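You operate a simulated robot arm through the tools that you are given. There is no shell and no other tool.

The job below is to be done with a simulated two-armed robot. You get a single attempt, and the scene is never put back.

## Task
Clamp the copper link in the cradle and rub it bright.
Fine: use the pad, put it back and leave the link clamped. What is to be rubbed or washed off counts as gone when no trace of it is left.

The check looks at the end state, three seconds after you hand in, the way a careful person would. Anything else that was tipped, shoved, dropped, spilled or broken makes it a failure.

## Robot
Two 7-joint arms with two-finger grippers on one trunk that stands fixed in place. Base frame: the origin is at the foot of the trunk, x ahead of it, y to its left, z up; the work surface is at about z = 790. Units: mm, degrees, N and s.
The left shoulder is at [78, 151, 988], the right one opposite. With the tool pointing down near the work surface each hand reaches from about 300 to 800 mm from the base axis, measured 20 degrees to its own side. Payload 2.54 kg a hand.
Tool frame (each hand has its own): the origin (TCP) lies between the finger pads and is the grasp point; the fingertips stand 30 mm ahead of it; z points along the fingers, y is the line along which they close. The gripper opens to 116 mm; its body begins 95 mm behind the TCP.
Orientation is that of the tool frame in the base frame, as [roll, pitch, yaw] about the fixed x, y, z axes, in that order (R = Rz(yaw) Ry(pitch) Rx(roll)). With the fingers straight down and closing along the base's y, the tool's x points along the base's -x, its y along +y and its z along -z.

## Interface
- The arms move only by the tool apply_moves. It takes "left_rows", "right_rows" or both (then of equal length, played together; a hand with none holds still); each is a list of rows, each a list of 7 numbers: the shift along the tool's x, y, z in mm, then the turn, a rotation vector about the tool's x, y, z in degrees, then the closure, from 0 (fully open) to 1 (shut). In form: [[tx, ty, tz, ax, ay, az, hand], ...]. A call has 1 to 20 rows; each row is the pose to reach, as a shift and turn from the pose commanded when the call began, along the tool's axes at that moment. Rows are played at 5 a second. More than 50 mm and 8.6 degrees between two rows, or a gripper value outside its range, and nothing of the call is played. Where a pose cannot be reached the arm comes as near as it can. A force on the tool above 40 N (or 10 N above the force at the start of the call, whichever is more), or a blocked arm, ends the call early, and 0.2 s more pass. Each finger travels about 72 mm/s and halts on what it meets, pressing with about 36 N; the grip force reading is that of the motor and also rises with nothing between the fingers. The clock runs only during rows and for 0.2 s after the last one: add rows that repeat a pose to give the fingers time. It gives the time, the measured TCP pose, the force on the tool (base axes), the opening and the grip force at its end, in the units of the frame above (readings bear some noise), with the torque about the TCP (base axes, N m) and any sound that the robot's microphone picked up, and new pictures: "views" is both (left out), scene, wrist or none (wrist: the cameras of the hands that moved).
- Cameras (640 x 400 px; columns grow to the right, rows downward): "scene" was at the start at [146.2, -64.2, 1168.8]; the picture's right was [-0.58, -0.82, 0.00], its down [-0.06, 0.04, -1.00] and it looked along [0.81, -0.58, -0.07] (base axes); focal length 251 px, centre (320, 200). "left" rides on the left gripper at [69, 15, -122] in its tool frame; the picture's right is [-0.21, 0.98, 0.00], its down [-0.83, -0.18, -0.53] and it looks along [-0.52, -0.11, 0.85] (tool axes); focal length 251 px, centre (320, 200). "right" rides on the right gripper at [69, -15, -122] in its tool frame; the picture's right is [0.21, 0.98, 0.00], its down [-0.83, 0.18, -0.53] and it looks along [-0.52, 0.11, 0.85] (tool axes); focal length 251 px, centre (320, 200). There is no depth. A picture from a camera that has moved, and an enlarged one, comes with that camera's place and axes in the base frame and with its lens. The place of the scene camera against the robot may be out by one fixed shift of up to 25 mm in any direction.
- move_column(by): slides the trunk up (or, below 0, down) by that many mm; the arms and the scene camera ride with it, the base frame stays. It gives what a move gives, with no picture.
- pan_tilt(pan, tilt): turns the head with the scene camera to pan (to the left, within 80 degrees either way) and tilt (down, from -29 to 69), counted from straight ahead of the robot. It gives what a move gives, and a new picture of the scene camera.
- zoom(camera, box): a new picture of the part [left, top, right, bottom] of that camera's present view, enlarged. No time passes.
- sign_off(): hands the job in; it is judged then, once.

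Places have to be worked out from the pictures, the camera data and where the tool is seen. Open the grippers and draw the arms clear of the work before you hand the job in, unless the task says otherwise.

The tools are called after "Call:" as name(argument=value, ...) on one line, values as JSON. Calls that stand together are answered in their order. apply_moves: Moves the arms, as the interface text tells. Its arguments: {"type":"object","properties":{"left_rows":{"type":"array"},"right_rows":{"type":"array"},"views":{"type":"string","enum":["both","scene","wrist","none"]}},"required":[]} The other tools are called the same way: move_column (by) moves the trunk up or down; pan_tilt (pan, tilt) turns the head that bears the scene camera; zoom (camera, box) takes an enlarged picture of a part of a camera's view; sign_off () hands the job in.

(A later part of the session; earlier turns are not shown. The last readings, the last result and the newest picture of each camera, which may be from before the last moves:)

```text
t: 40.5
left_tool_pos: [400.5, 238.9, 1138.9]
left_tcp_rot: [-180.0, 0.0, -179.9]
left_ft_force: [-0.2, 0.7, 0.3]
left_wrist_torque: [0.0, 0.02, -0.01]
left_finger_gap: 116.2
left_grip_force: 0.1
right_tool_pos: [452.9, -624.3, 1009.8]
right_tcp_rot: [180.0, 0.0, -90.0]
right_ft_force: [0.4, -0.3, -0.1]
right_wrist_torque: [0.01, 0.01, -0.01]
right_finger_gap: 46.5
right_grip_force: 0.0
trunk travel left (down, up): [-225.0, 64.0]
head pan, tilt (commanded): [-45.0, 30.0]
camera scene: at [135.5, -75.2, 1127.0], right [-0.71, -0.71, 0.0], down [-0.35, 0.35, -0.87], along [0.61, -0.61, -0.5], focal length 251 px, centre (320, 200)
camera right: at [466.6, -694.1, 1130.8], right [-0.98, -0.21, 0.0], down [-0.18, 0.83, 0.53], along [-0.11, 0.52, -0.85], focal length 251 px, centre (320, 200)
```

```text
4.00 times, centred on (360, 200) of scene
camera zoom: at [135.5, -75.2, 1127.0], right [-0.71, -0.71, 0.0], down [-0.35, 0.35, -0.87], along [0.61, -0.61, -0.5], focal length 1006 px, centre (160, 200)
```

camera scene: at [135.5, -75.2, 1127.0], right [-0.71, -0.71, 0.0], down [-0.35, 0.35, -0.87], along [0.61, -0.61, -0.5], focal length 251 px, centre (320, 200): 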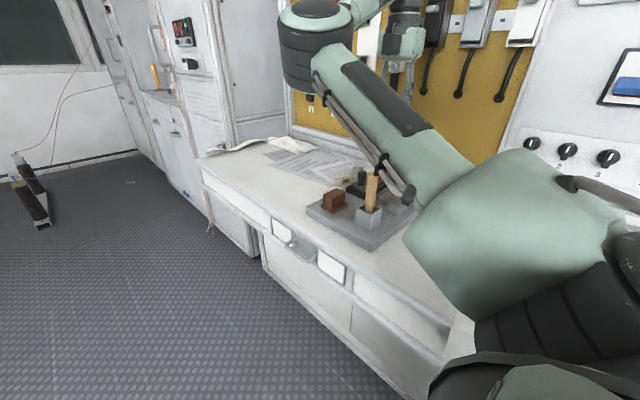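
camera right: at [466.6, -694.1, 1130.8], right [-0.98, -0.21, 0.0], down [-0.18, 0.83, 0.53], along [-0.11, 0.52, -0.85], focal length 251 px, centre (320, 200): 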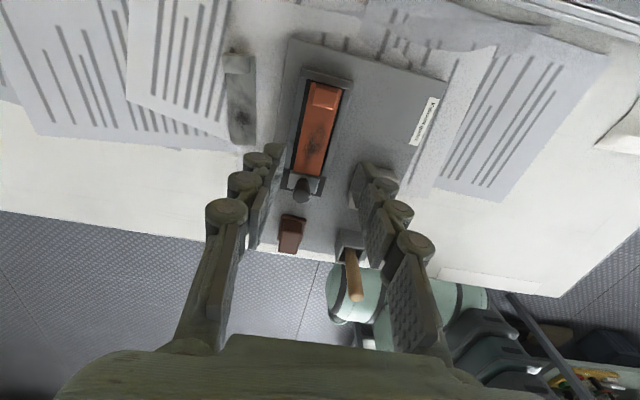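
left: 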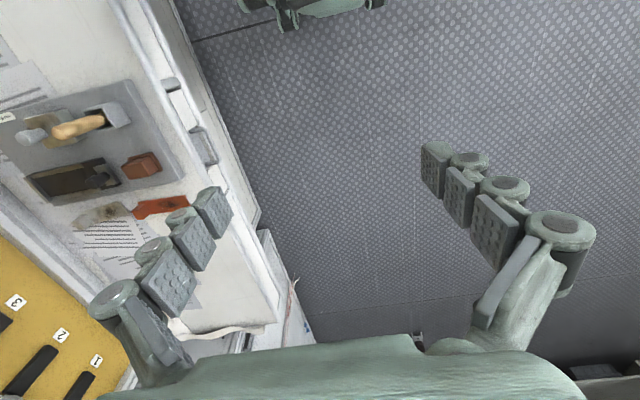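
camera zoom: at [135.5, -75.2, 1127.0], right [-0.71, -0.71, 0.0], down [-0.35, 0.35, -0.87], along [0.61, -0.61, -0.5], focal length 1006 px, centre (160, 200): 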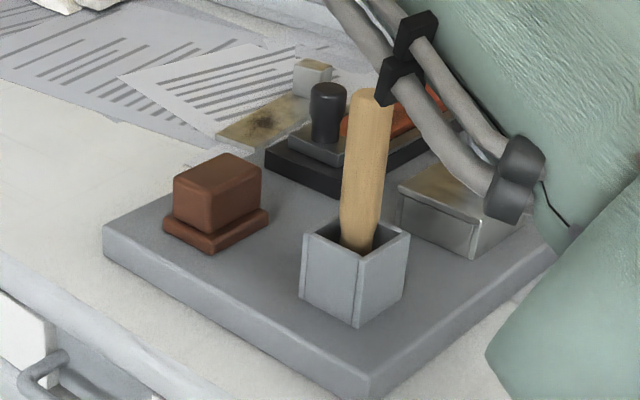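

The plate has slid about 10 mm towards -y and turned about 1.3°. The link is seated near the wall with a gap of about 3 mm, and the jaw stands right at the rail ends, where its +x corner may have caught. I look closely at those spots.

Call:
zoom(camera="right", box=[275, 160, 325, 200])

Call:
zoom(camera="right", box=[290, 60, 360, 100])

Call:
zoom(camera="scene", box=[340, 160, 410, 210])

```text
10.00 times, centred on (300, 180) of right
camera zoom: at [466.6, -694.1, 1130.8], right [-0.98, -0.21, 0.0], down [-0.18, 0.83, 0.53], along [-0.11, 0.52, -0.85], focal length 2514 px, centre (520, 400)
```

zoom: 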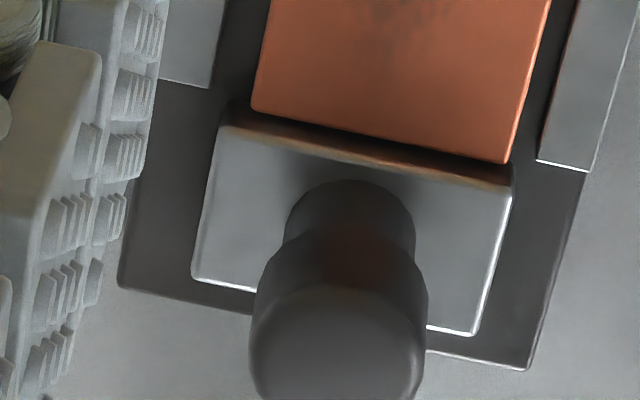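

```text
9.14 times, centred on (325, 80) of right
camera zoom: at [466.6, -694.1, 1130.8], right [-0.98, -0.21, 0.0], down [-0.18, 0.83, 0.53], along [-0.11, 0.52, -0.85], focal length 2299 px, centre (274, 1297)
```

zoom: 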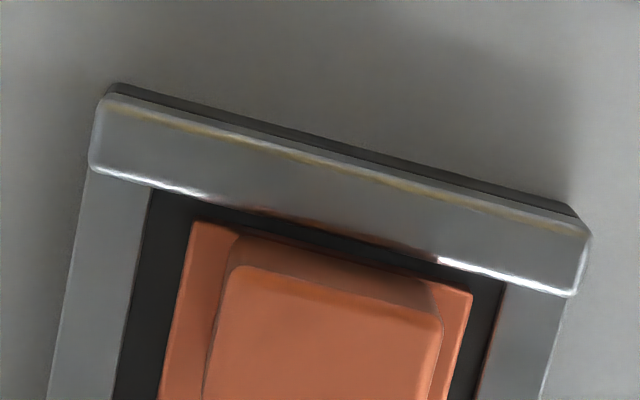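

```text
8.00 times, centred on (375, 185) of scene
camera zoom: at [135.5, -75.2, 1127.0], right [-0.71, -0.71, 0.0], down [-0.35, 0.35, -0.87], along [0.61, -0.61, -0.5], focal length 2011 px, centre (-120, 320)
```

zoom: 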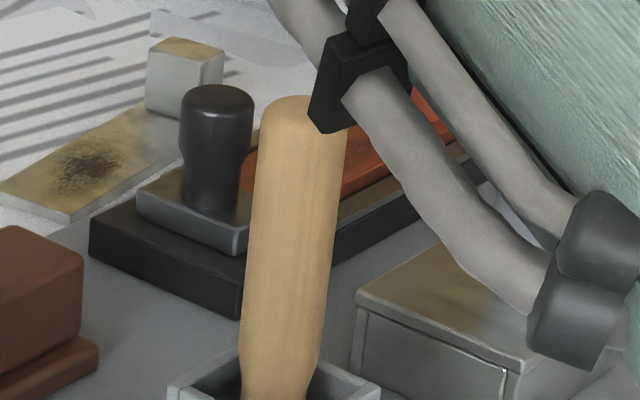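

The jaw fits inside the rail width and stops about 2 mm short of the rail ends, so the cause of the stop is unclear. I pull the hand back and up so that the scene camera gets a clear look at the cradle.

Call:
apply_moves(right_rows=[[-20, 15, -40, 0, 0, 0, 0.6], [-45, 35, -75, 0, 0, 0, 0.6], [-75, 60, -100, 0, 0, 0, 0.6], [-105, 85, -125, 0, 0, 0, 0.6], [-135, 110, -150, 0, 0, 0, 0.6], [-166, 138, -173, 0, 0, 0, 0.6], [-166, 138, -173, 0, 0, 0, 0.6]], views="both")

Call:
zoom(camera="scene", box=[335, 160, 415, 210])

Call:
zoom(camera="scene", box=[375, 155, 405, 175])

```text
t: 42.1
left_tool_pos: [400.9, 237.9, 1139.3]
left_tcp_rot: [179.9, 0.0, 180.0]
left_ft_force: [0.1, -0.2, -0.1]
left_wrist_torque: [0.0, -0.03, -0.01]
left_finger_gap: 115.9
left_grip_force: 0.1
right_tool_pos: [313.3, -456.3, 1181.9]
right_tcp_rot: [-180.0, -0.1, -89.9]
right_ft_force: [-0.7, 0.0, -0.5]
right_wrist_torque: [0.03, 0.0, 0.02]
right_finger_gap: 46.5
right_grip_force: 0.0
trunk travel left (down, up): [-225.0, 64.0]
head pan, tilt (commanded): [-45.0, 30.0]
camera scene: at [135.6, -75.3, 1127.0], right [-0.71, -0.71, 0.0], down [-0.35, 0.35, -0.87], along [0.61, -0.61, -0.5], focal length 251 px, centre (320, 200)
camera right: at [328.1, -527.2, 1302.5], right [-0.98, -0.21, 0.0], down [-0.18, 0.83, 0.53], along [-0.12, 0.52, -0.85], focal length 251 px, centre (320, 200)
```

scene: 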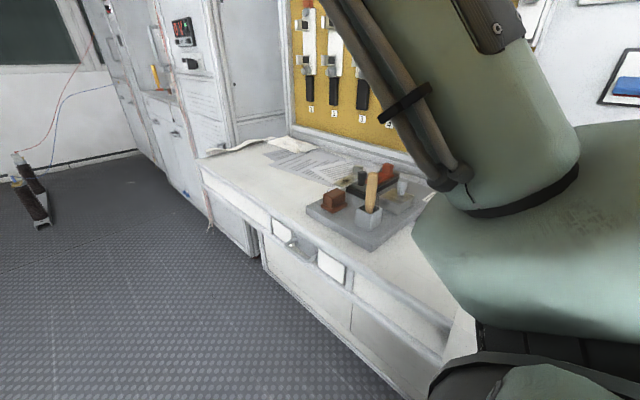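
right: 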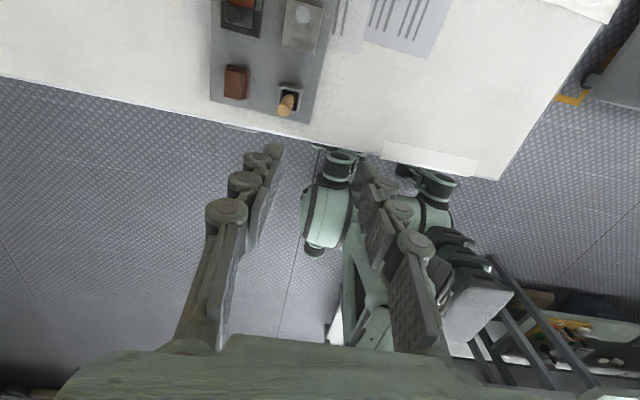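

```text
8.00 times, centred on (375, 185) of scene
camera zoom: at [135.6, -75.3, 1127.0], right [-0.71, -0.71, 0.0], down [-0.35, 0.35, -0.87], along [0.61, -0.61, -0.5], focal length 2011 px, centre (-120, 320)
```

zoom: 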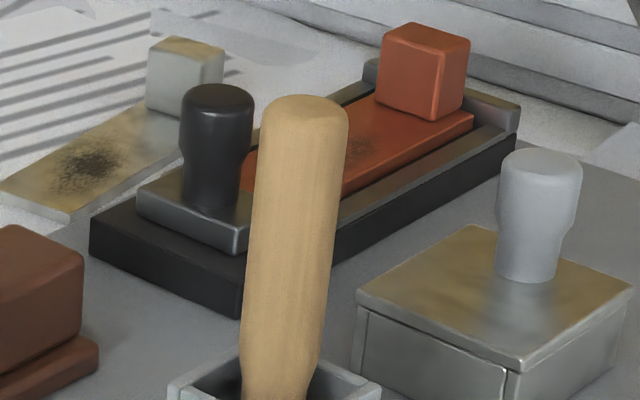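

```text
16.00 times, centred on (390, 165) of scene
camera zoom: at [135.6, -75.3, 1127.0], right [-0.71, -0.71, 0.0], down [-0.35, 0.35, -0.87], along [0.61, -0.61, -0.5], focal length 4022 px, centre (-800, 760)
```

zoom: 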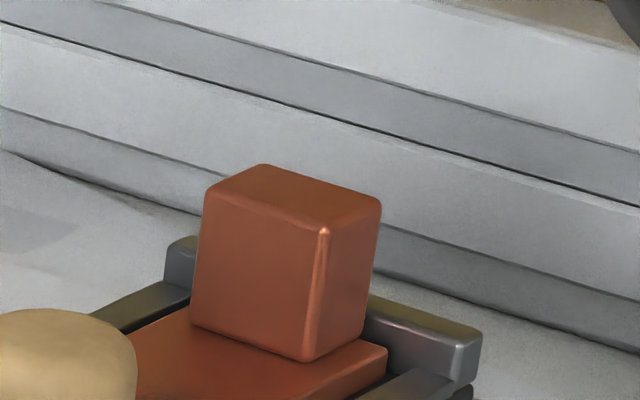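

I zoom hard on the gap between the link's end and the wall, and on the jaw.

Call:
zoom(camera="scene", box=[386, 160, 402, 176])

Call:
zoom(camera="scene", box=[348, 170, 378, 200])

Call:
zoom(camera="right", box=[200, 0, 340, 130])

```text
16.00 times, centred on (394, 168) of scene
camera zoom: at [135.6, -75.3, 1127.0], right [-0.71, -0.71, 0.0], down [-0.35, 0.35, -0.87], along [0.61, -0.61, -0.5], focal length 4022 px, centre (-864, 712)
```

zoom: 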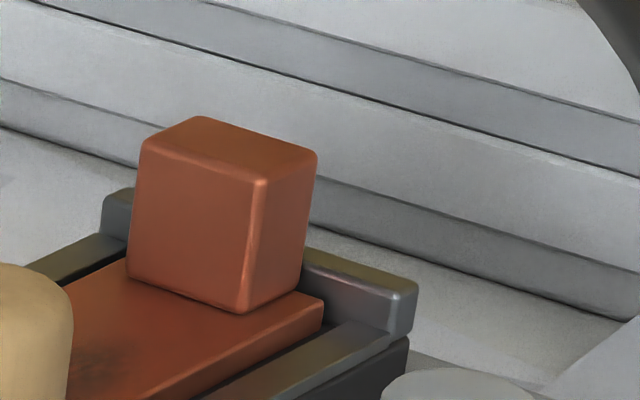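

```text
13.33 times, centred on (363, 185) of scene
camera zoom: at [135.6, -75.3, 1127.0], right [-0.71, -0.71, 0.0], down [-0.35, 0.35, -0.87], along [0.61, -0.61, -0.5], focal length 3352 px, centre (-253, 400)
```

zoom: 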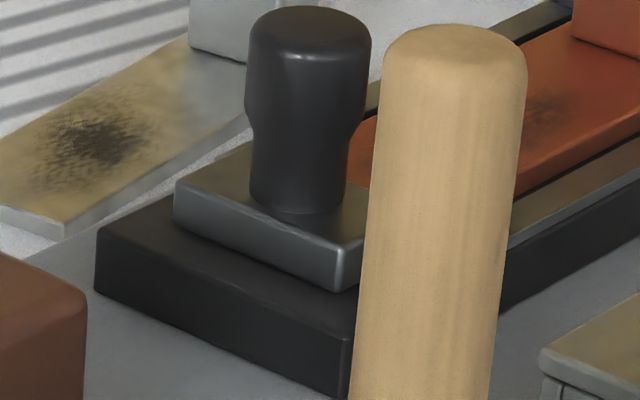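

```text
3.08 times, centred on (270, 65) of right
camera zoom: at [328.1, -527.2, 1302.5], right [-0.98, -0.21, 0.0], down [-0.18, 0.83, 0.53], along [-0.12, 0.52, -0.85], focal length 774 px, centre (474, 615)
```

zoom: 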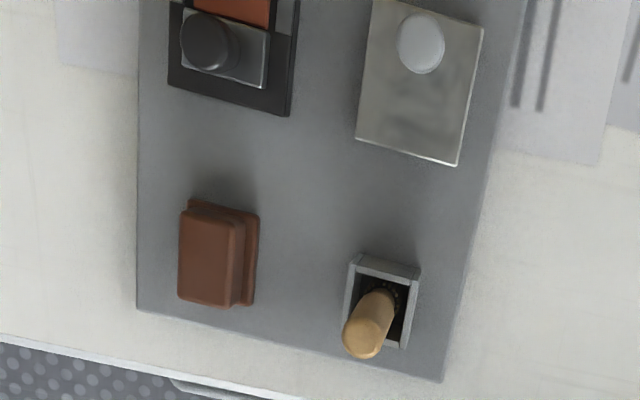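

To find what stopped it, I will take hold of the link's block again and feel whether the link can still be nudged towards the wall with little force. First I go back over the block.

Call:
apply_moves(right_rows=[[30, -25, 25, 0, 0, 0, 0.6], [60, -50, 50, 0, 0, 0, 0.6], [90, -75, 75, 0, 0, 0, 0.6], [120, -100, 105, 0, 0, 0, 0.6], [150, -122, 140, 0, 0, 0, 0.6], [168, -138, 172, 0, 0, 1, 0.6], [178, -138, 212, 0, 0, 1, 0.6], [184, -138, 252, 0, 0, 1, 0.6], [184, -138, 252, 0, 0, 1, 0.6]], views="both")

Call:
zoom(camera="right", box=[260, 90, 380, 190])

```text
refused: row 5 steps farther than a row can; nothing moved
```

```text
4.00 times, centred on (320, 140) of right
camera zoom: at [328.1, -527.2, 1302.5], right [-0.98, -0.21, 0.0], down [-0.18, 0.83, 0.53], along [-0.12, 0.52, -0.85], focal length 1006 px, centre (320, 440)
```

zoom: 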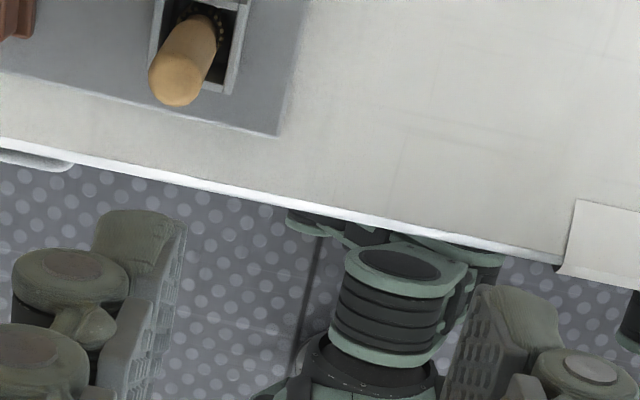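

The call was refused because one step was too long. I repeat it with smaller steps.

Call:
apply_moves(right_rows=[[28, -23, 24, 0, 0, 0, 0.6], [56, -46, 48, 0, 0, 0, 0.6], [84, -69, 72, 0, 0, 0, 0.6], [112, -92, 98, 0, 0, 0, 0.6], [140, -115, 124, 0, 0, 0, 0.6], [164, -136, 150, 0, 0, 0.5, 0.6], [172, -138, 180, 0, 0, 1, 0.6], [180, -138, 215, 0, 0, 1, 0.6], [184, -138, 252, 0, 0, 1, 0.6], [184, -138, 252, 0, 0, 1, 0.6]], views="both")

Call:
zoom(camera="right", box=[260, 90, 380, 190])

```text
t: 44.3
left_tool_pos: [400.1, 240.4, 1139.4]
left_tcp_rot: [-180.0, 0.0, -180.0]
left_ft_force: [-1.2, -0.1, 0.1]
left_wrist_torque: [0.01, 0.0, 0.01]
left_finger_gap: 116.2
left_grip_force: 0.1
right_tool_pos: [451.4, -641.7, 932.2]
right_tcp_rot: [-179.9, -0.1, -91.0]
right_ft_force: [0.4, 0.5, 0.2]
right_wrist_torque: [0.0, 0.01, -0.05]
right_finger_gap: 46.4
right_grip_force: 0.0
trunk travel left (down, up): [-225.0, 64.0]
head pan, tilt (commanded): [-45.0, 30.0]
camera scene: at [135.4, -75.1, 1127.1], right [-0.71, -0.71, 0.0], down [-0.35, 0.35, -0.87], along [0.61, -0.61, -0.5], focal length 251 px, centre (320, 200)
camera right: at [464.9, -711.5, 1052.4], right [-0.98, -0.2, 0.0], down [-0.17, 0.83, 0.53], along [-0.11, 0.52, -0.85], focal length 251 px, centre (320, 200)
```

scene: 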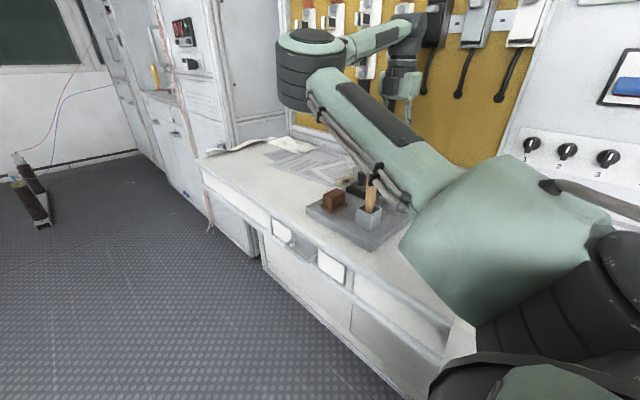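
right: 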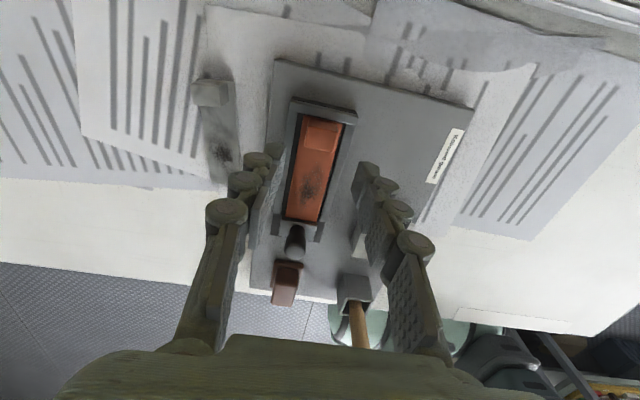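

```text
4.00 times, centred on (320, 140) of right
camera zoom: at [464.9, -711.5, 1052.4], right [-0.98, -0.2, 0.0], down [-0.17, 0.83, 0.53], along [-0.11, 0.52, -0.85], focal length 1006 px, centre (320, 440)
```

zoom: 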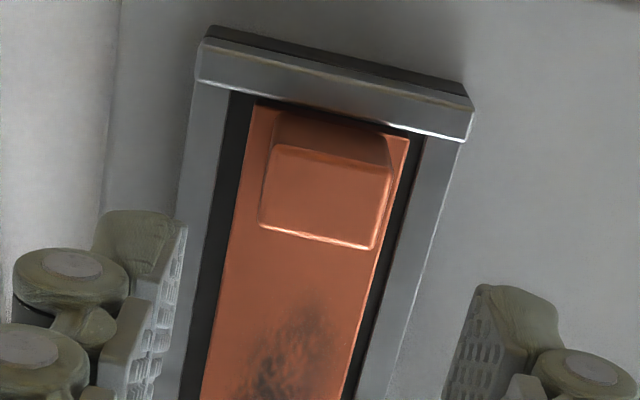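

The gap at the wall measures about 3 mm from two views, so the link is not fully seated. I descend and grip its block.

Call:
apply_moves(right_rows=[[0, 0, 25, 0, 0, 0, 0.6], [1, 0, 50, 0, 0, 0, 0.6], [2, 0, 63, 0, 0, 0, 0.6], [2, 0, 63, 0, 0, 0, 0.6], [2, 0, 63, 0, 0, 0, 0.75], [2, 0, 63, 0, 0, 0, 1], [2, 0, 63, 0, 0, 0, 1]], views="wrist")

Call:
zoom(camera="right", box=[240, 90, 400, 190])

```text
t: 45.9
left_tool_pos: [399.8, 239.1, 1138.4]
left_tcp_rot: [179.9, 0.0, -180.0]
left_ft_force: [-0.7, -0.5, 0.4]
left_wrist_torque: [0.0, 0.04, -0.02]
left_finger_gap: 116.0
left_grip_force: 0.0
right_tool_pos: [452.2, -642.8, 867.3]
right_tcp_rot: [-180.0, -0.1, -91.0]
right_ft_force: [-1.3, -0.3, -0.2]
right_wrist_torque: [-0.07, 0.03, 0.0]
right_finger_gap: 24.3
right_grip_force: 35.8
trunk travel left (down, up): [-225.0, 64.0]
head pan, tilt (commanded): [-45.0, 30.0]
camera right: at [465.5, -714.1, 988.8], right [-0.98, -0.2, 0.0], down [-0.17, 0.83, 0.53], along [-0.11, 0.52, -0.85], focal length 251 px, centre (320, 200)
```

right: 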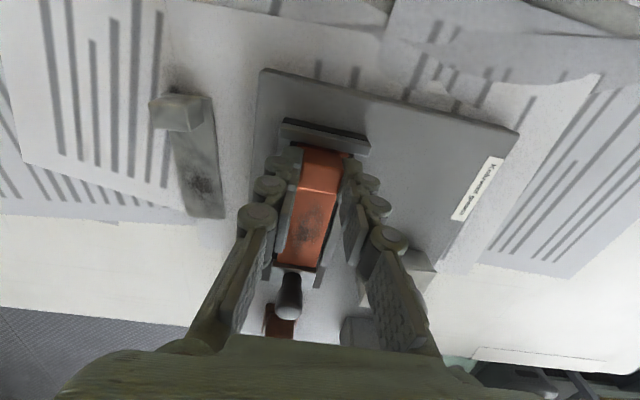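

```text
4.00 times, centred on (320, 140) of right
camera zoom: at [465.5, -714.1, 988.8], right [-0.98, -0.2, 0.0], down [-0.17, 0.83, 0.53], along [-0.11, 0.52, -0.85], focal length 1006 px, centre (320, 440)
```

zoom: 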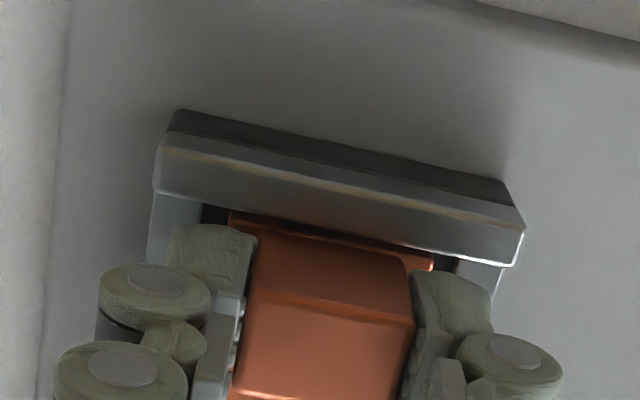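

I have the block gripped with almost no side load. I nudge it 2 mm towards the wall and read the force.

Call:
apply_moves(right_rows=[[1, 0, 0, 0, 0, 0, 1], [2, 0, 0, 0, 0, 0, 1], [2, 0, 0, 0, 0, 0, 1]], views="wrist")

Call:
zoom(camera="right", box=[240, 90, 400, 190])

Call:
zoom(camera="right", box=[260, 230, 340, 290])

```text
t: 46.7
left_tool_pos: [399.6, 239.2, 1139.4]
left_tcp_rot: [180.0, 0.0, 180.0]
left_ft_force: [-0.1, 0.6, -0.2]
left_wrist_torque: [0.0, -0.02, -0.05]
left_finger_gap: 116.1
left_grip_force: 0.1
right_tool_pos: [452.7, -644.6, 867.5]
right_tcp_rot: [-180.0, -0.1, -91.0]
right_ft_force: [0.5, 1.0, 1.1]
right_wrist_torque: [0.05, -0.03, 0.0]
right_finger_gap: 24.4
right_grip_force: 36.2
trunk travel left (down, up): [-225.0, 64.0]
head pan, tilt (commanded): [-45.0, 30.0]
camera right: at [465.7, -716.2, 988.8], right [-0.98, -0.2, 0.0], down [-0.17, 0.83, 0.53], along [-0.1, 0.52, -0.85], focal length 251 px, centre (320, 200)
```

right: 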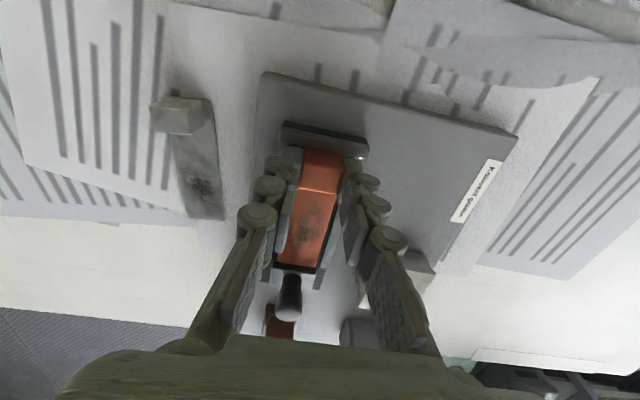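

```text
4.00 times, centred on (320, 140) of right
camera zoom: at [465.7, -716.2, 988.8], right [-0.98, -0.2, 0.0], down [-0.17, 0.83, 0.53], along [-0.1, 0.52, -0.85], focal length 1006 px, centre (320, 440)
```

zoom: 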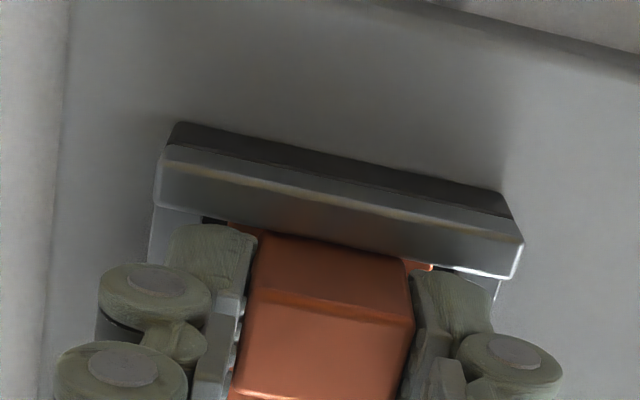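

```text
6.67 times, centred on (300, 260) of right
camera zoom: at [465.7, -716.2, 988.8], right [-0.98, -0.2, 0.0], down [-0.17, 0.83, 0.53], along [-0.1, 0.52, -0.85], focal length 1676 px, centre (453, -200)
```

zoom: 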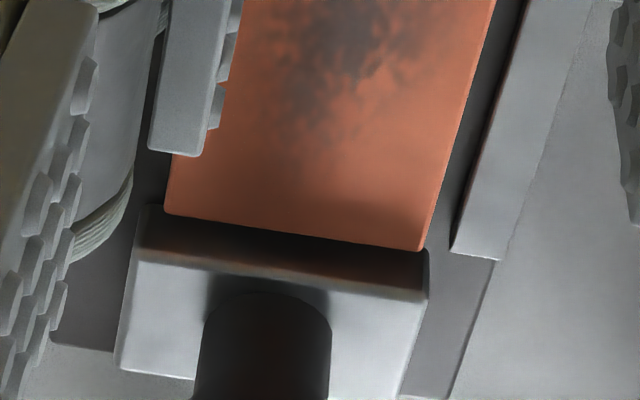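

The link slid 2 mm at only 1 N, so it was the jaw that was stopped, not the link. I nudge it on until it meets the wall.

Call:
apply_moves(right_rows=[[0.7, 0, 0, 0, 0, 0, 1], [1.4, 0, 0, 0, 0, 0, 1], [1.4, 0, 0, 0, 0, 0, 1]], views="wrist")

Call:
zoom(camera="right", box=[240, 90, 400, 190])

Call:
zoom(camera="right", box=[260, 230, 340, 290])

```text
t: 47.5
left_tool_pos: [399.6, 239.5, 1138.2]
left_tcp_rot: [-180.0, 0.1, 180.0]
left_ft_force: [-0.2, 0.0, 0.7]
left_wrist_torque: [-0.04, 0.0, 0.0]
left_finger_gap: 115.9
left_grip_force: 0.0
right_tool_pos: [452.8, -645.7, 867.1]
right_tcp_rot: [-180.0, 0.0, -90.8]
right_ft_force: [-0.4, 12.5, 0.3]
right_wrist_torque: [0.37, 0.04, -0.21]
right_finger_gap: 24.4
right_grip_force: 35.4
trunk travel left (down, up): [-225.0, 64.0]
head pan, tilt (commanded): [-45.0, 30.0]
camera right: at [465.8, -716.7, 988.7], right [-0.98, -0.2, 0.0], down [-0.17, 0.83, 0.53], along [-0.11, 0.52, -0.85], focal length 251 px, centre (320, 200)
```

right: 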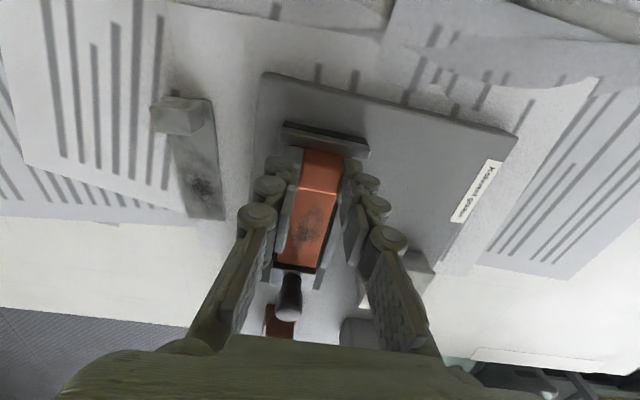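

```text
4.00 times, centred on (320, 140) of right
camera zoom: at [465.8, -716.7, 988.7], right [-0.98, -0.2, 0.0], down [-0.17, 0.83, 0.53], along [-0.11, 0.52, -0.85], focal length 1006 px, centre (320, 440)
```

zoom: 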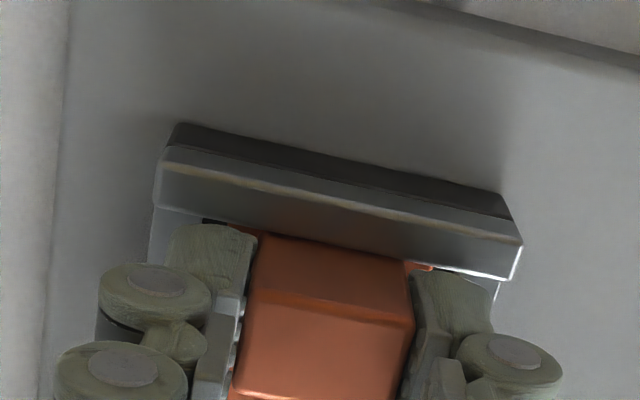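

```text
6.67 times, centred on (300, 260) of right
camera zoom: at [465.8, -716.7, 988.7], right [-0.98, -0.2, 0.0], down [-0.17, 0.83, 0.53], along [-0.11, 0.52, -0.85], focal length 1676 px, centre (453, -200)
```

zoom: 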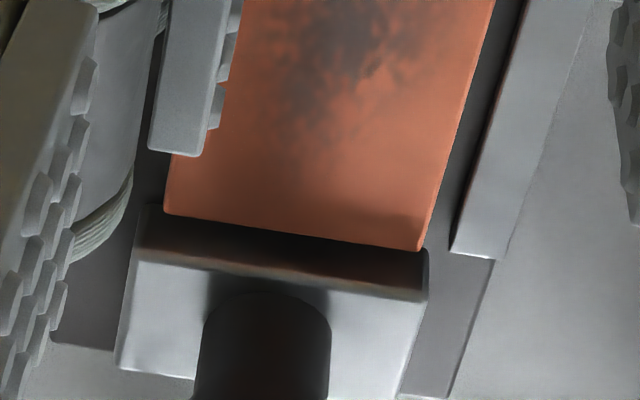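

The y force rose to 12.5 N after a further 0.5 mm, so the link is now seated on the wall. The jaw face is about 5 mm from the link's end. I open the fingers, rise, and move back over the knob, this time at yaw -91 to match the slightly turned cradle.

Call:
apply_moves(right_rows=[[1.4, 0, 0, 0, 0, 0, 0.85], [1, 0, 0, 0, 0, 0, 0.7], [0, 0, 0, 0, 0, 0, 0.6], [0, 0, 0, 0, 0, 0, 0.6], [0, 0, -30, 0, 0, 0, 0.6], [0, 0, -65, 0, 0, 0, 0.6], [-36, -2, -65, 0, 0, 0, 0.6], [-72, -3, -65, 0, 0, 0, 0.6], [-109, -4, -65, 0, 0, 0, 0.6], [-109, -4, -65, 0, 0, 0, 0.6]], views="wrist")

Call:
zoom(camera="right", box=[260, 0, 380, 150])

Call:
zoom(camera="right", box=[280, 90, 360, 170])

```text
t: 49.7
left_tool_pos: [399.3, 239.4, 1138.9]
left_tcp_rot: [179.9, 0.0, 179.9]
left_ft_force: [-0.4, -0.2, 0.7]
left_wrist_torque: [0.01, 0.03, 0.07]
left_finger_gap: 115.7
left_grip_force: 0.0
right_tool_pos: [457.7, -537.2, 932.3]
right_tcp_rot: [-180.0, -0.1, -90.9]
right_ft_force: [0.9, -0.4, -0.2]
right_wrist_torque: [-0.03, 0.05, 0.0]
right_finger_gap: 46.2
right_grip_force: 0.1
trunk travel left (down, up): [-225.0, 64.0]
head pan, tilt (commanded): [-45.0, 30.0]
camera right: at [471.1, -608.2, 1053.3], right [-0.98, -0.2, 0.0], down [-0.17, 0.83, 0.53], along [-0.11, 0.52, -0.85], focal length 251 px, centre (320, 200)
```

right: 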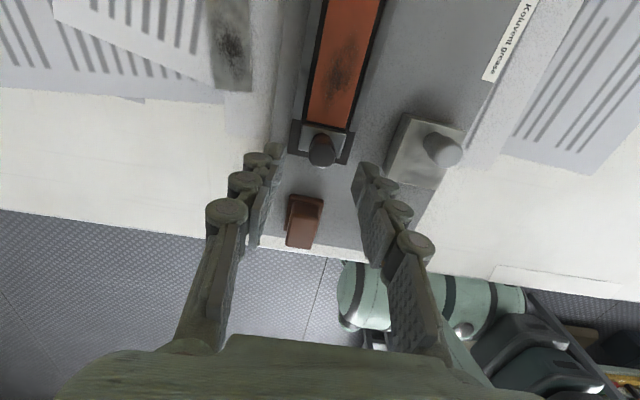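

```text
2.67 times, centred on (320, 75) of right
camera zoom: at [471.1, -608.2, 1053.3], right [-0.98, -0.2, 0.0], down [-0.17, 0.83, 0.53], along [-0.11, 0.52, -0.85], focal length 670 px, centre (320, 533)
```

zoom: 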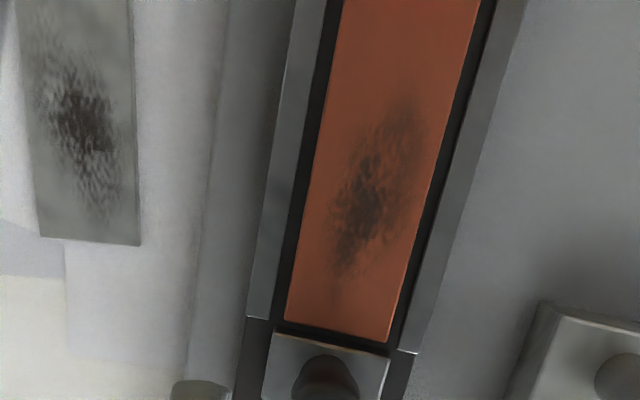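

```text
5.00 times, centred on (320, 130) of right
camera zoom: at [471.1, -608.2, 1053.3], right [-0.98, -0.2, 0.0], down [-0.17, 0.83, 0.53], along [-0.11, 0.52, -0.85], focal length 1257 px, centre (320, 550)
```

zoom: 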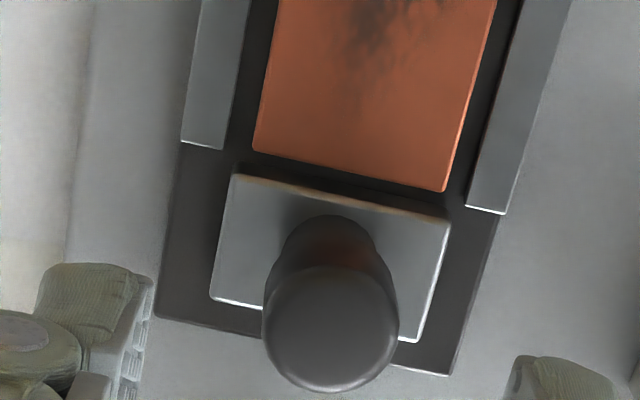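

The jaw is centred between the rails, with about 3 mm between it and the link's end. Rather than gripping, I will push the knob from its +y side with closed fingers, which avoids side loads. I move behind the knob and lower.

Call:
apply_moves(right_rows=[[-17, 1, 0, 0, 0, 0, 0.8], [-34, 1.9, 0, 0, 0, 0, 1], [-34, 1.9, 0, 0, 0, 0, 1], [-34, 1.9, 30, 0, 0, 0, 1], [-34, 1.9, 55, 0, 0, 0, 1], [-34, 1.9, 65, 0, 0, 0, 1], [-34, 1.9, 65, 0, 0, 0, 1]], views="both")

Call:
zoom(camera="right", box=[250, 60, 390, 220])

```text
t: 51.3
left_tool_pos: [399.8, 240.1, 1138.7]
left_tcp_rot: [180.0, 0.0, -180.0]
left_ft_force: [-0.6, -0.3, 0.6]
left_wrist_torque: [-0.01, 0.0, 0.01]
left_finger_gap: 116.0
left_grip_force: 0.1
right_tool_pos: [458.1, -504.1, 865.9]
right_tcp_rot: [-180.0, -0.2, -91.0]
right_ft_force: [-0.3, -0.5, -0.1]
right_wrist_torque: [0.03, 0.01, 0.02]
right_finger_gap: 0.0
right_grip_force: 28.7
trunk travel left (down, up): [-225.0, 64.0]
head pan, tilt (commanded): [-45.0, 30.0]
camera scene: at [135.5, -75.1, 1127.1], right [-0.71, -0.71, 0.0], down [-0.35, 0.35, -0.87], along [0.61, -0.61, -0.5], focal length 251 px, centre (320, 200)
camera right: at [470.3, -574.7, 988.0], right [-0.98, -0.2, 0.0], down [-0.17, 0.83, 0.53], along [-0.1, 0.52, -0.85], focal length 251 px, centre (320, 200)
```

scene: 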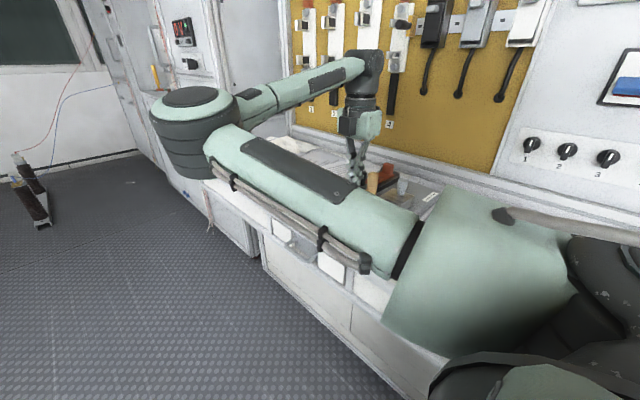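
right: 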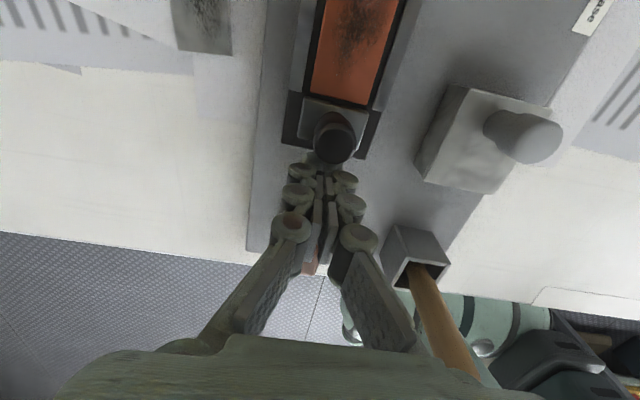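

```text
2.50 times, centred on (320, 140) of right
camera zoom: at [470.3, -574.7, 988.0], right [-0.98, -0.2, 0.0], down [-0.17, 0.83, 0.53], along [-0.1, 0.52, -0.85], focal length 629 px, centre (320, 350)
```

zoom: 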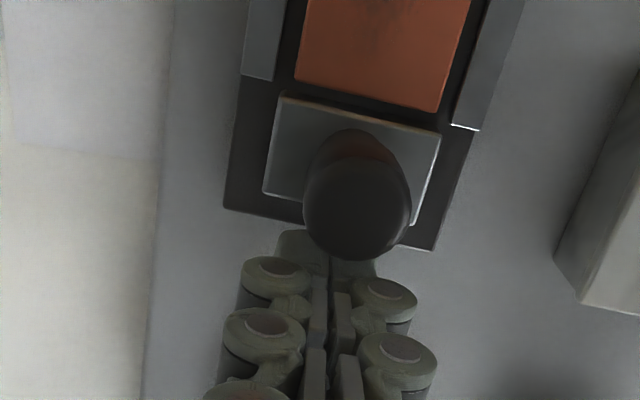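

I am lined up behind the knob. I advance in small steps towards -y until it touches, and then push gently.

Call:
apply_moves(right_rows=[[2, 0, 0, 0, 0, 0, 1], [4, 0, 0, 0, 0, 0, 1], [6, 0, 0, 0, 0, 0, 1], [7, 0, 0, 0, 0, 0, 1], [8, 0, 0, 0, 0, 0, 1], [9, 0, 0, 0, 0, 0, 1], [9, 0, 0, 0, 0, 0, 1]], views="wrist")

Call:
zoom(camera="right", box=[250, 60, 390, 220])

```text
t: 52.9
left_tool_pos: [401.2, 240.1, 1139.0]
left_tcp_rot: [-179.8, 0.0, -180.0]
left_ft_force: [-0.1, 0.3, 0.4]
left_wrist_torque: [-0.03, -0.05, 0.02]
left_finger_gap: 116.1
left_grip_force: 0.0
right_tool_pos: [457.3, -512.2, 867.8]
right_tcp_rot: [-180.0, 0.0, -90.9]
right_ft_force: [-1.9, 14.2, 0.0]
right_wrist_torque: [0.19, -0.02, -0.07]
right_finger_gap: 6.0
right_grip_force: 28.2
trunk travel left (down, up): [-225.0, 64.0]
head pan, tilt (commanded): [-45.0, 30.0]
camera right: at [470.5, -582.4, 988.6], right [-0.98, -0.2, 0.0], down [-0.17, 0.83, 0.53], along [-0.11, 0.52, -0.85], focal length 251 px, centre (320, 200)
```

right: 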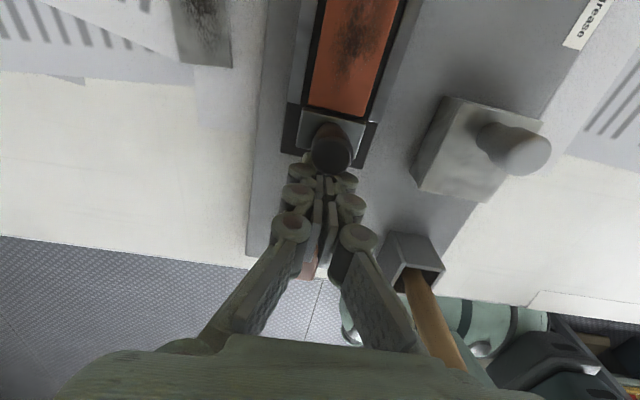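

```text
2.50 times, centred on (320, 140) of right
camera zoom: at [470.5, -582.4, 988.6], right [-0.98, -0.2, 0.0], down [-0.17, 0.83, 0.53], along [-0.11, 0.52, -0.85], focal length 629 px, centre (320, 350)
```

zoom: 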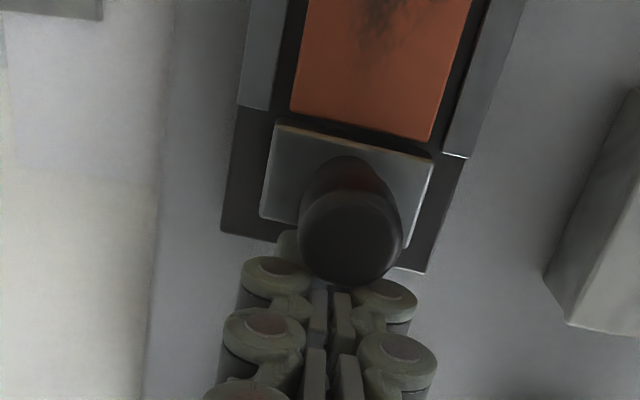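

The knob now resists with 14 N, the jaw about 1.4 mm short of the rail ends and about 3 mm from the link. I push slightly harder and then compare jaw, rails and link for real relative movement.

Call:
apply_moves(right_rows=[[0.5, 0, 0, 0, 0, 0, 1], [0.5, 0, 0, 0, 0, 0, 1], [0.5, 0, 0, 0, 0, 0, 1]], views="wrist")

Call:
zoom(camera="right", box=[280, 80, 380, 160])

```text
t: 53.7
left_tool_pos: [400.7, 240.0, 1139.3]
left_tcp_rot: [-179.9, 0.0, 180.0]
left_ft_force: [-0.3, -0.5, 0.4]
left_wrist_torque: [0.04, -0.04, -0.01]
left_finger_gap: 115.9
left_grip_force: 0.1
right_tool_pos: [456.6, -513.5, 867.6]
right_tcp_rot: [-179.8, -0.1, -90.9]
right_ft_force: [2.4, 14.2, 0.4]
right_wrist_torque: [0.21, -0.02, 0.0]
right_finger_gap: 6.3
right_grip_force: 28.4
trunk travel left (down, up): [-225.0, 64.0]
head pan, tilt (commanded): [-45.0, 30.0]
camera right: at [470.5, -583.3, 989.2], right [-0.98, -0.2, 0.0], down [-0.17, 0.83, 0.53], along [-0.11, 0.52, -0.85], focal length 251 px, centre (320, 200)
```

right: 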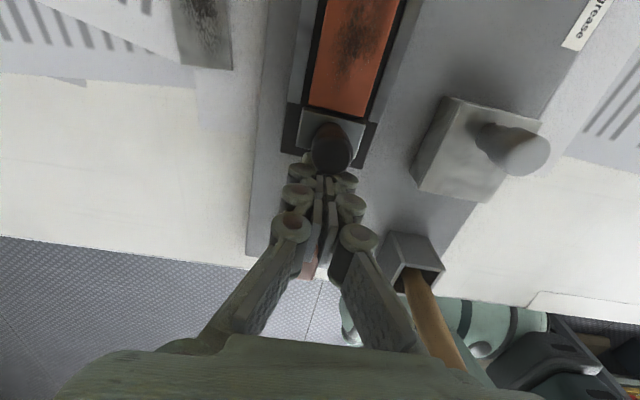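

```text
5.00 times, centred on (330, 120) of right
camera zoom: at [470.5, -583.3, 989.2], right [-0.98, -0.2, 0.0], down [-0.17, 0.83, 0.53], along [-0.11, 0.52, -0.85], focal length 1257 px, centre (270, 600)
```

zoom: 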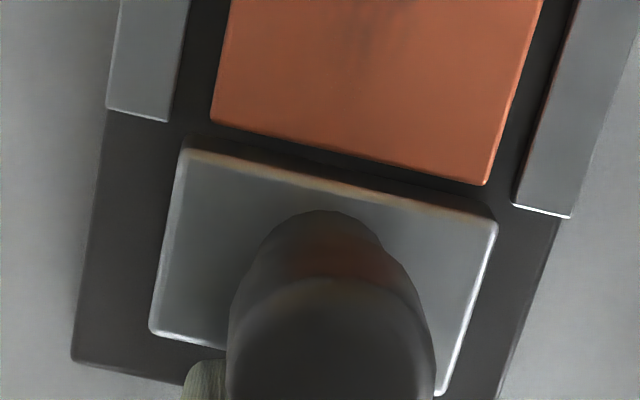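

The jaw does not advance any further: at around 14 N the base begins to creep instead. The jaw face now lies flush with the rail ends, which is evidently its end of travel, and the link is captured in the pocket. Next I back off, rise, and go over the cradle to set the base plate back where it was by gripping the cradle's bed.

Call:
apply_moves(right_rows=[[-5, 0, 0, 0, 0, 0, 1], [-5, 0, -35, 0, 0, 0, 1], [-5, 0, -73, 0, 0, 0, 1], [30, 0.2, -73, 0, 0, 0, 0.6], [65, 0.4, -73, 0, 0, 0.2, 0.31], [98, 0.5, -73, 0, 0, 0.2, 0.31], [98, 0.5, -73, 0, 0, 0.2, 0.31]], views="both")

Call:
zoom(camera="right", box=[220, 60, 420, 200])

Call:
zoom(camera="right", box=[270, 160, 350, 220])

```text
t: 55.3
left_tool_pos: [401.3, 239.3, 1138.2]
left_tcp_rot: [-180.0, -0.1, -180.0]
left_ft_force: [0.3, -0.4, -0.7]
left_wrist_torque: [0.01, 0.04, -0.03]
left_finger_gap: 116.0
left_grip_force: 0.0
right_tool_pos: [454.8, -613.0, 940.2]
right_tcp_rot: [179.9, -0.1, -91.2]
right_ft_force: [-0.6, -1.1, 0.3]
right_wrist_torque: [0.05, -0.01, -0.03]
right_finger_gap: 79.9
right_grip_force: 0.0
trunk travel left (down, up): [-225.0, 64.0]
head pan, tilt (commanded): [-45.0, 30.0]
camera scene: at [135.4, -75.3, 1127.0], right [-0.71, -0.71, 0.0], down [-0.35, 0.35, -0.87], along [0.61, -0.61, -0.5], focal length 251 px, centre (320, 200)
camera right: at [467.6, -683.2, 1061.0], right [-0.98, -0.19, 0.0], down [-0.16, 0.83, 0.53], along [-0.1, 0.52, -0.85], focal length 251 px, centre (320, 200)
```

scene: 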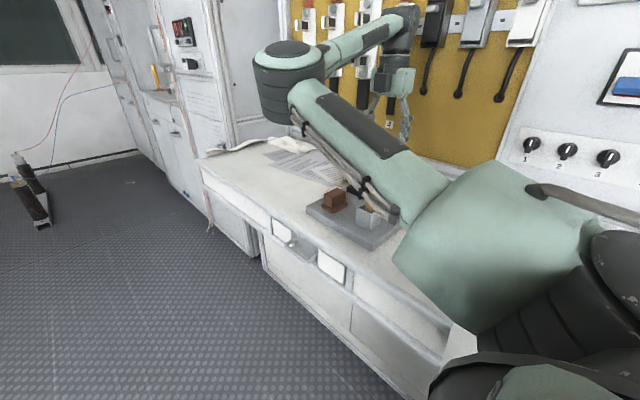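
right: 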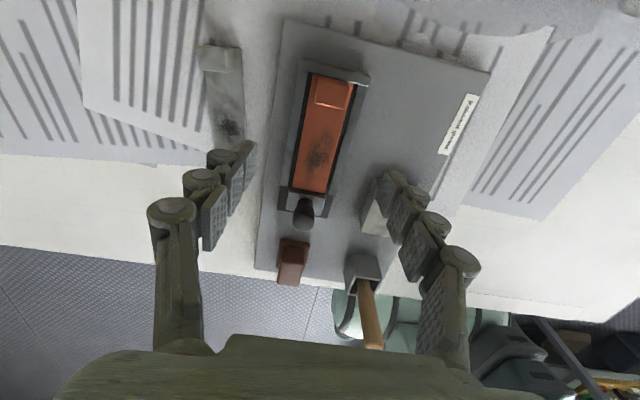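

```text
2.86 times, centred on (320, 130) of right
camera zoom: at [467.6, -683.2, 1061.0], right [-0.98, -0.19, 0.0], down [-0.16, 0.83, 0.53], along [-0.1, 0.52, -0.85], focal length 718 px, centre (320, 400)
```

zoom: 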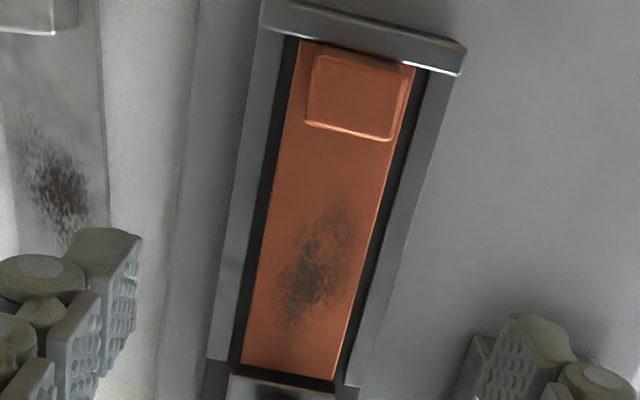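

```text
6.67 times, centred on (310, 190) of right
camera zoom: at [467.6, -683.2, 1061.0], right [-0.98, -0.19, 0.0], down [-0.16, 0.83, 0.53], along [-0.1, 0.52, -0.85], focal length 1676 px, centre (387, 267)
```

zoom: 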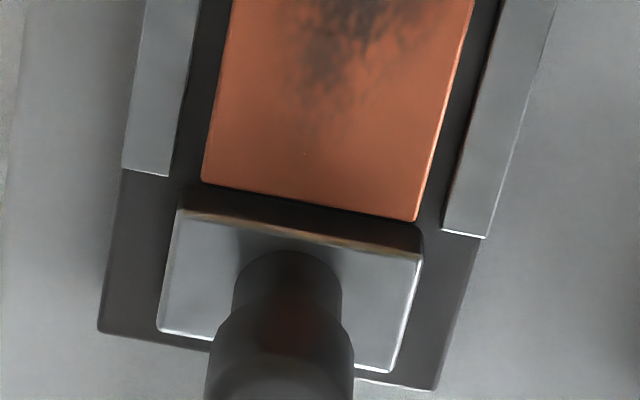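

The link is pocketed between wall and jaw. The bed is about 58 mm wide, so I lower with the fingers 80 mm apart to hold the bed by its sides, fingertips just above the base plate.

Call:
apply_moves(right_rows=[[0, -1, 30, 0, 0, 0, 0.31], [0, -1, 60, 0, 0, 0, 0.31], [0, -1, 80, 0, 0, 0, 0.31], [0, -1, 88, 0, 0, 0, 0.31], [0, -1, 88, 0, 0, 0, 0.31]], views="wrist")

Call:
zoom(camera="right", box=[220, 80, 420, 220])

```text
t: 56.5
left_tool_pos: [400.5, 239.3, 1139.4]
left_tcp_rot: [-180.0, -0.1, -179.9]
left_ft_force: [-0.4, 0.3, -0.3]
left_wrist_torque: [0.01, 0.05, -0.01]
left_finger_gap: 116.0
left_grip_force: 0.0
right_tool_pos: [457.4, -612.6, 851.7]
right_tcp_rot: [-180.0, -0.1, -91.2]
right_ft_force: [-0.9, 0.3, 0.8]
right_wrist_torque: [0.0, -0.01, 0.0]
right_finger_gap: 80.3
right_grip_force: 0.1
trunk travel left (down, up): [-225.0, 64.0]
head pan, tilt (commanded): [-45.0, 30.0]
camera right: at [468.9, -682.6, 973.1], right [-0.98, -0.19, 0.0], down [-0.16, 0.83, 0.53], along [-0.1, 0.52, -0.85], focal length 251 px, centre (320, 200)
```

right: 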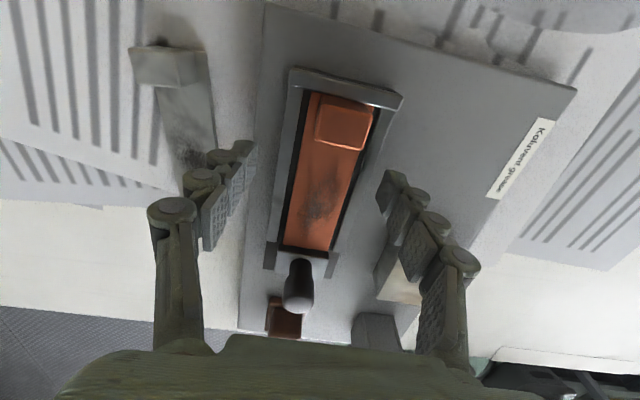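

```text
2.86 times, centred on (320, 150) of right
camera zoom: at [468.9, -682.6, 973.1], right [-0.98, -0.19, 0.0], down [-0.16, 0.83, 0.53], along [-0.1, 0.52, -0.85], focal length 718 px, centre (320, 343)
```

zoom: 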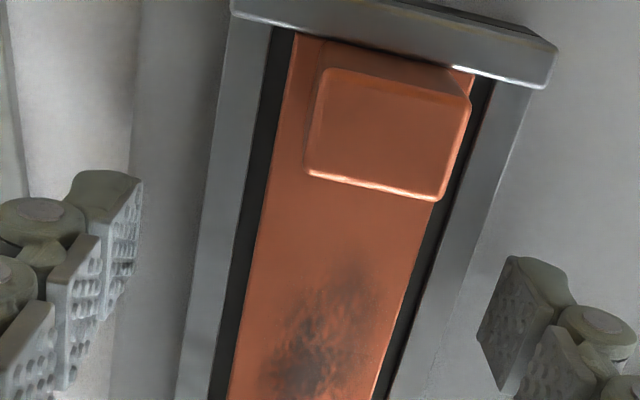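

The fingers straddle the bed with no contact and clear the base plate. I close on the bed.

Call:
apply_moves(right_rows=[[0, 0, 0, 0, 0, 0, 0.42], [0, 0, 0, 0, 0, 0, 0.6], [0, 0, 0, 0, 0, 0, 0.8], [0, 0, 0, 0, 0, 0, 0.8]], views="wrist")

Call:
zoom(camera="right", box=[220, 80, 420, 220])

```text
t: 57.5
left_tool_pos: [398.4, 240.0, 1139.7]
left_tcp_rot: [-180.0, 0.0, -180.0]
left_ft_force: [0.4, 0.2, -0.4]
left_wrist_torque: [-0.03, -0.04, 0.01]
left_finger_gap: 115.9
left_grip_force: 0.1
right_tool_pos: [454.9, -611.2, 852.1]
right_tcp_rot: [179.9, -0.1, -91.3]
right_ft_force: [-14.6, 2.7, 1.3]
right_wrist_torque: [0.3, 1.08, -0.09]
right_finger_gap: 59.6
right_grip_force: 35.9
trunk travel left (down, up): [-225.0, 64.0]
head pan, tilt (commanded): [-45.0, 30.0]
camera right: at [467.1, -682.7, 973.9], right [-0.98, -0.19, 0.0], down [-0.16, 0.83, 0.53], along [-0.1, 0.52, -0.85], focal length 251 px, centre (320, 200)
```

right: 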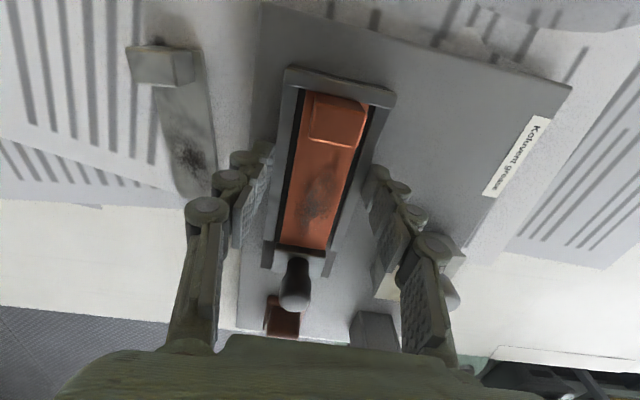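

```text
2.86 times, centred on (320, 150) of right
camera zoom: at [467.1, -682.7, 973.9], right [-0.98, -0.19, 0.0], down [-0.16, 0.83, 0.53], along [-0.1, 0.52, -0.85], focal length 718 px, centre (320, 343)
```

zoom: 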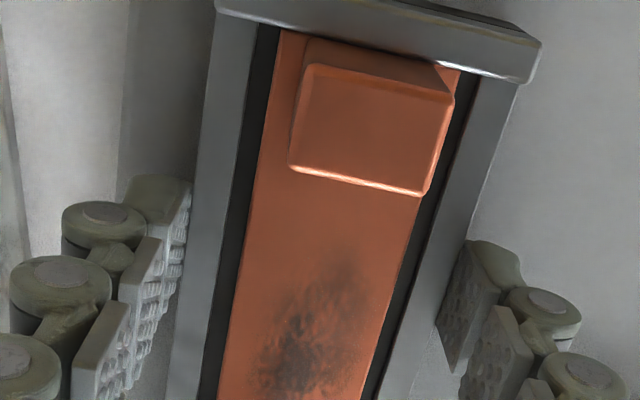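

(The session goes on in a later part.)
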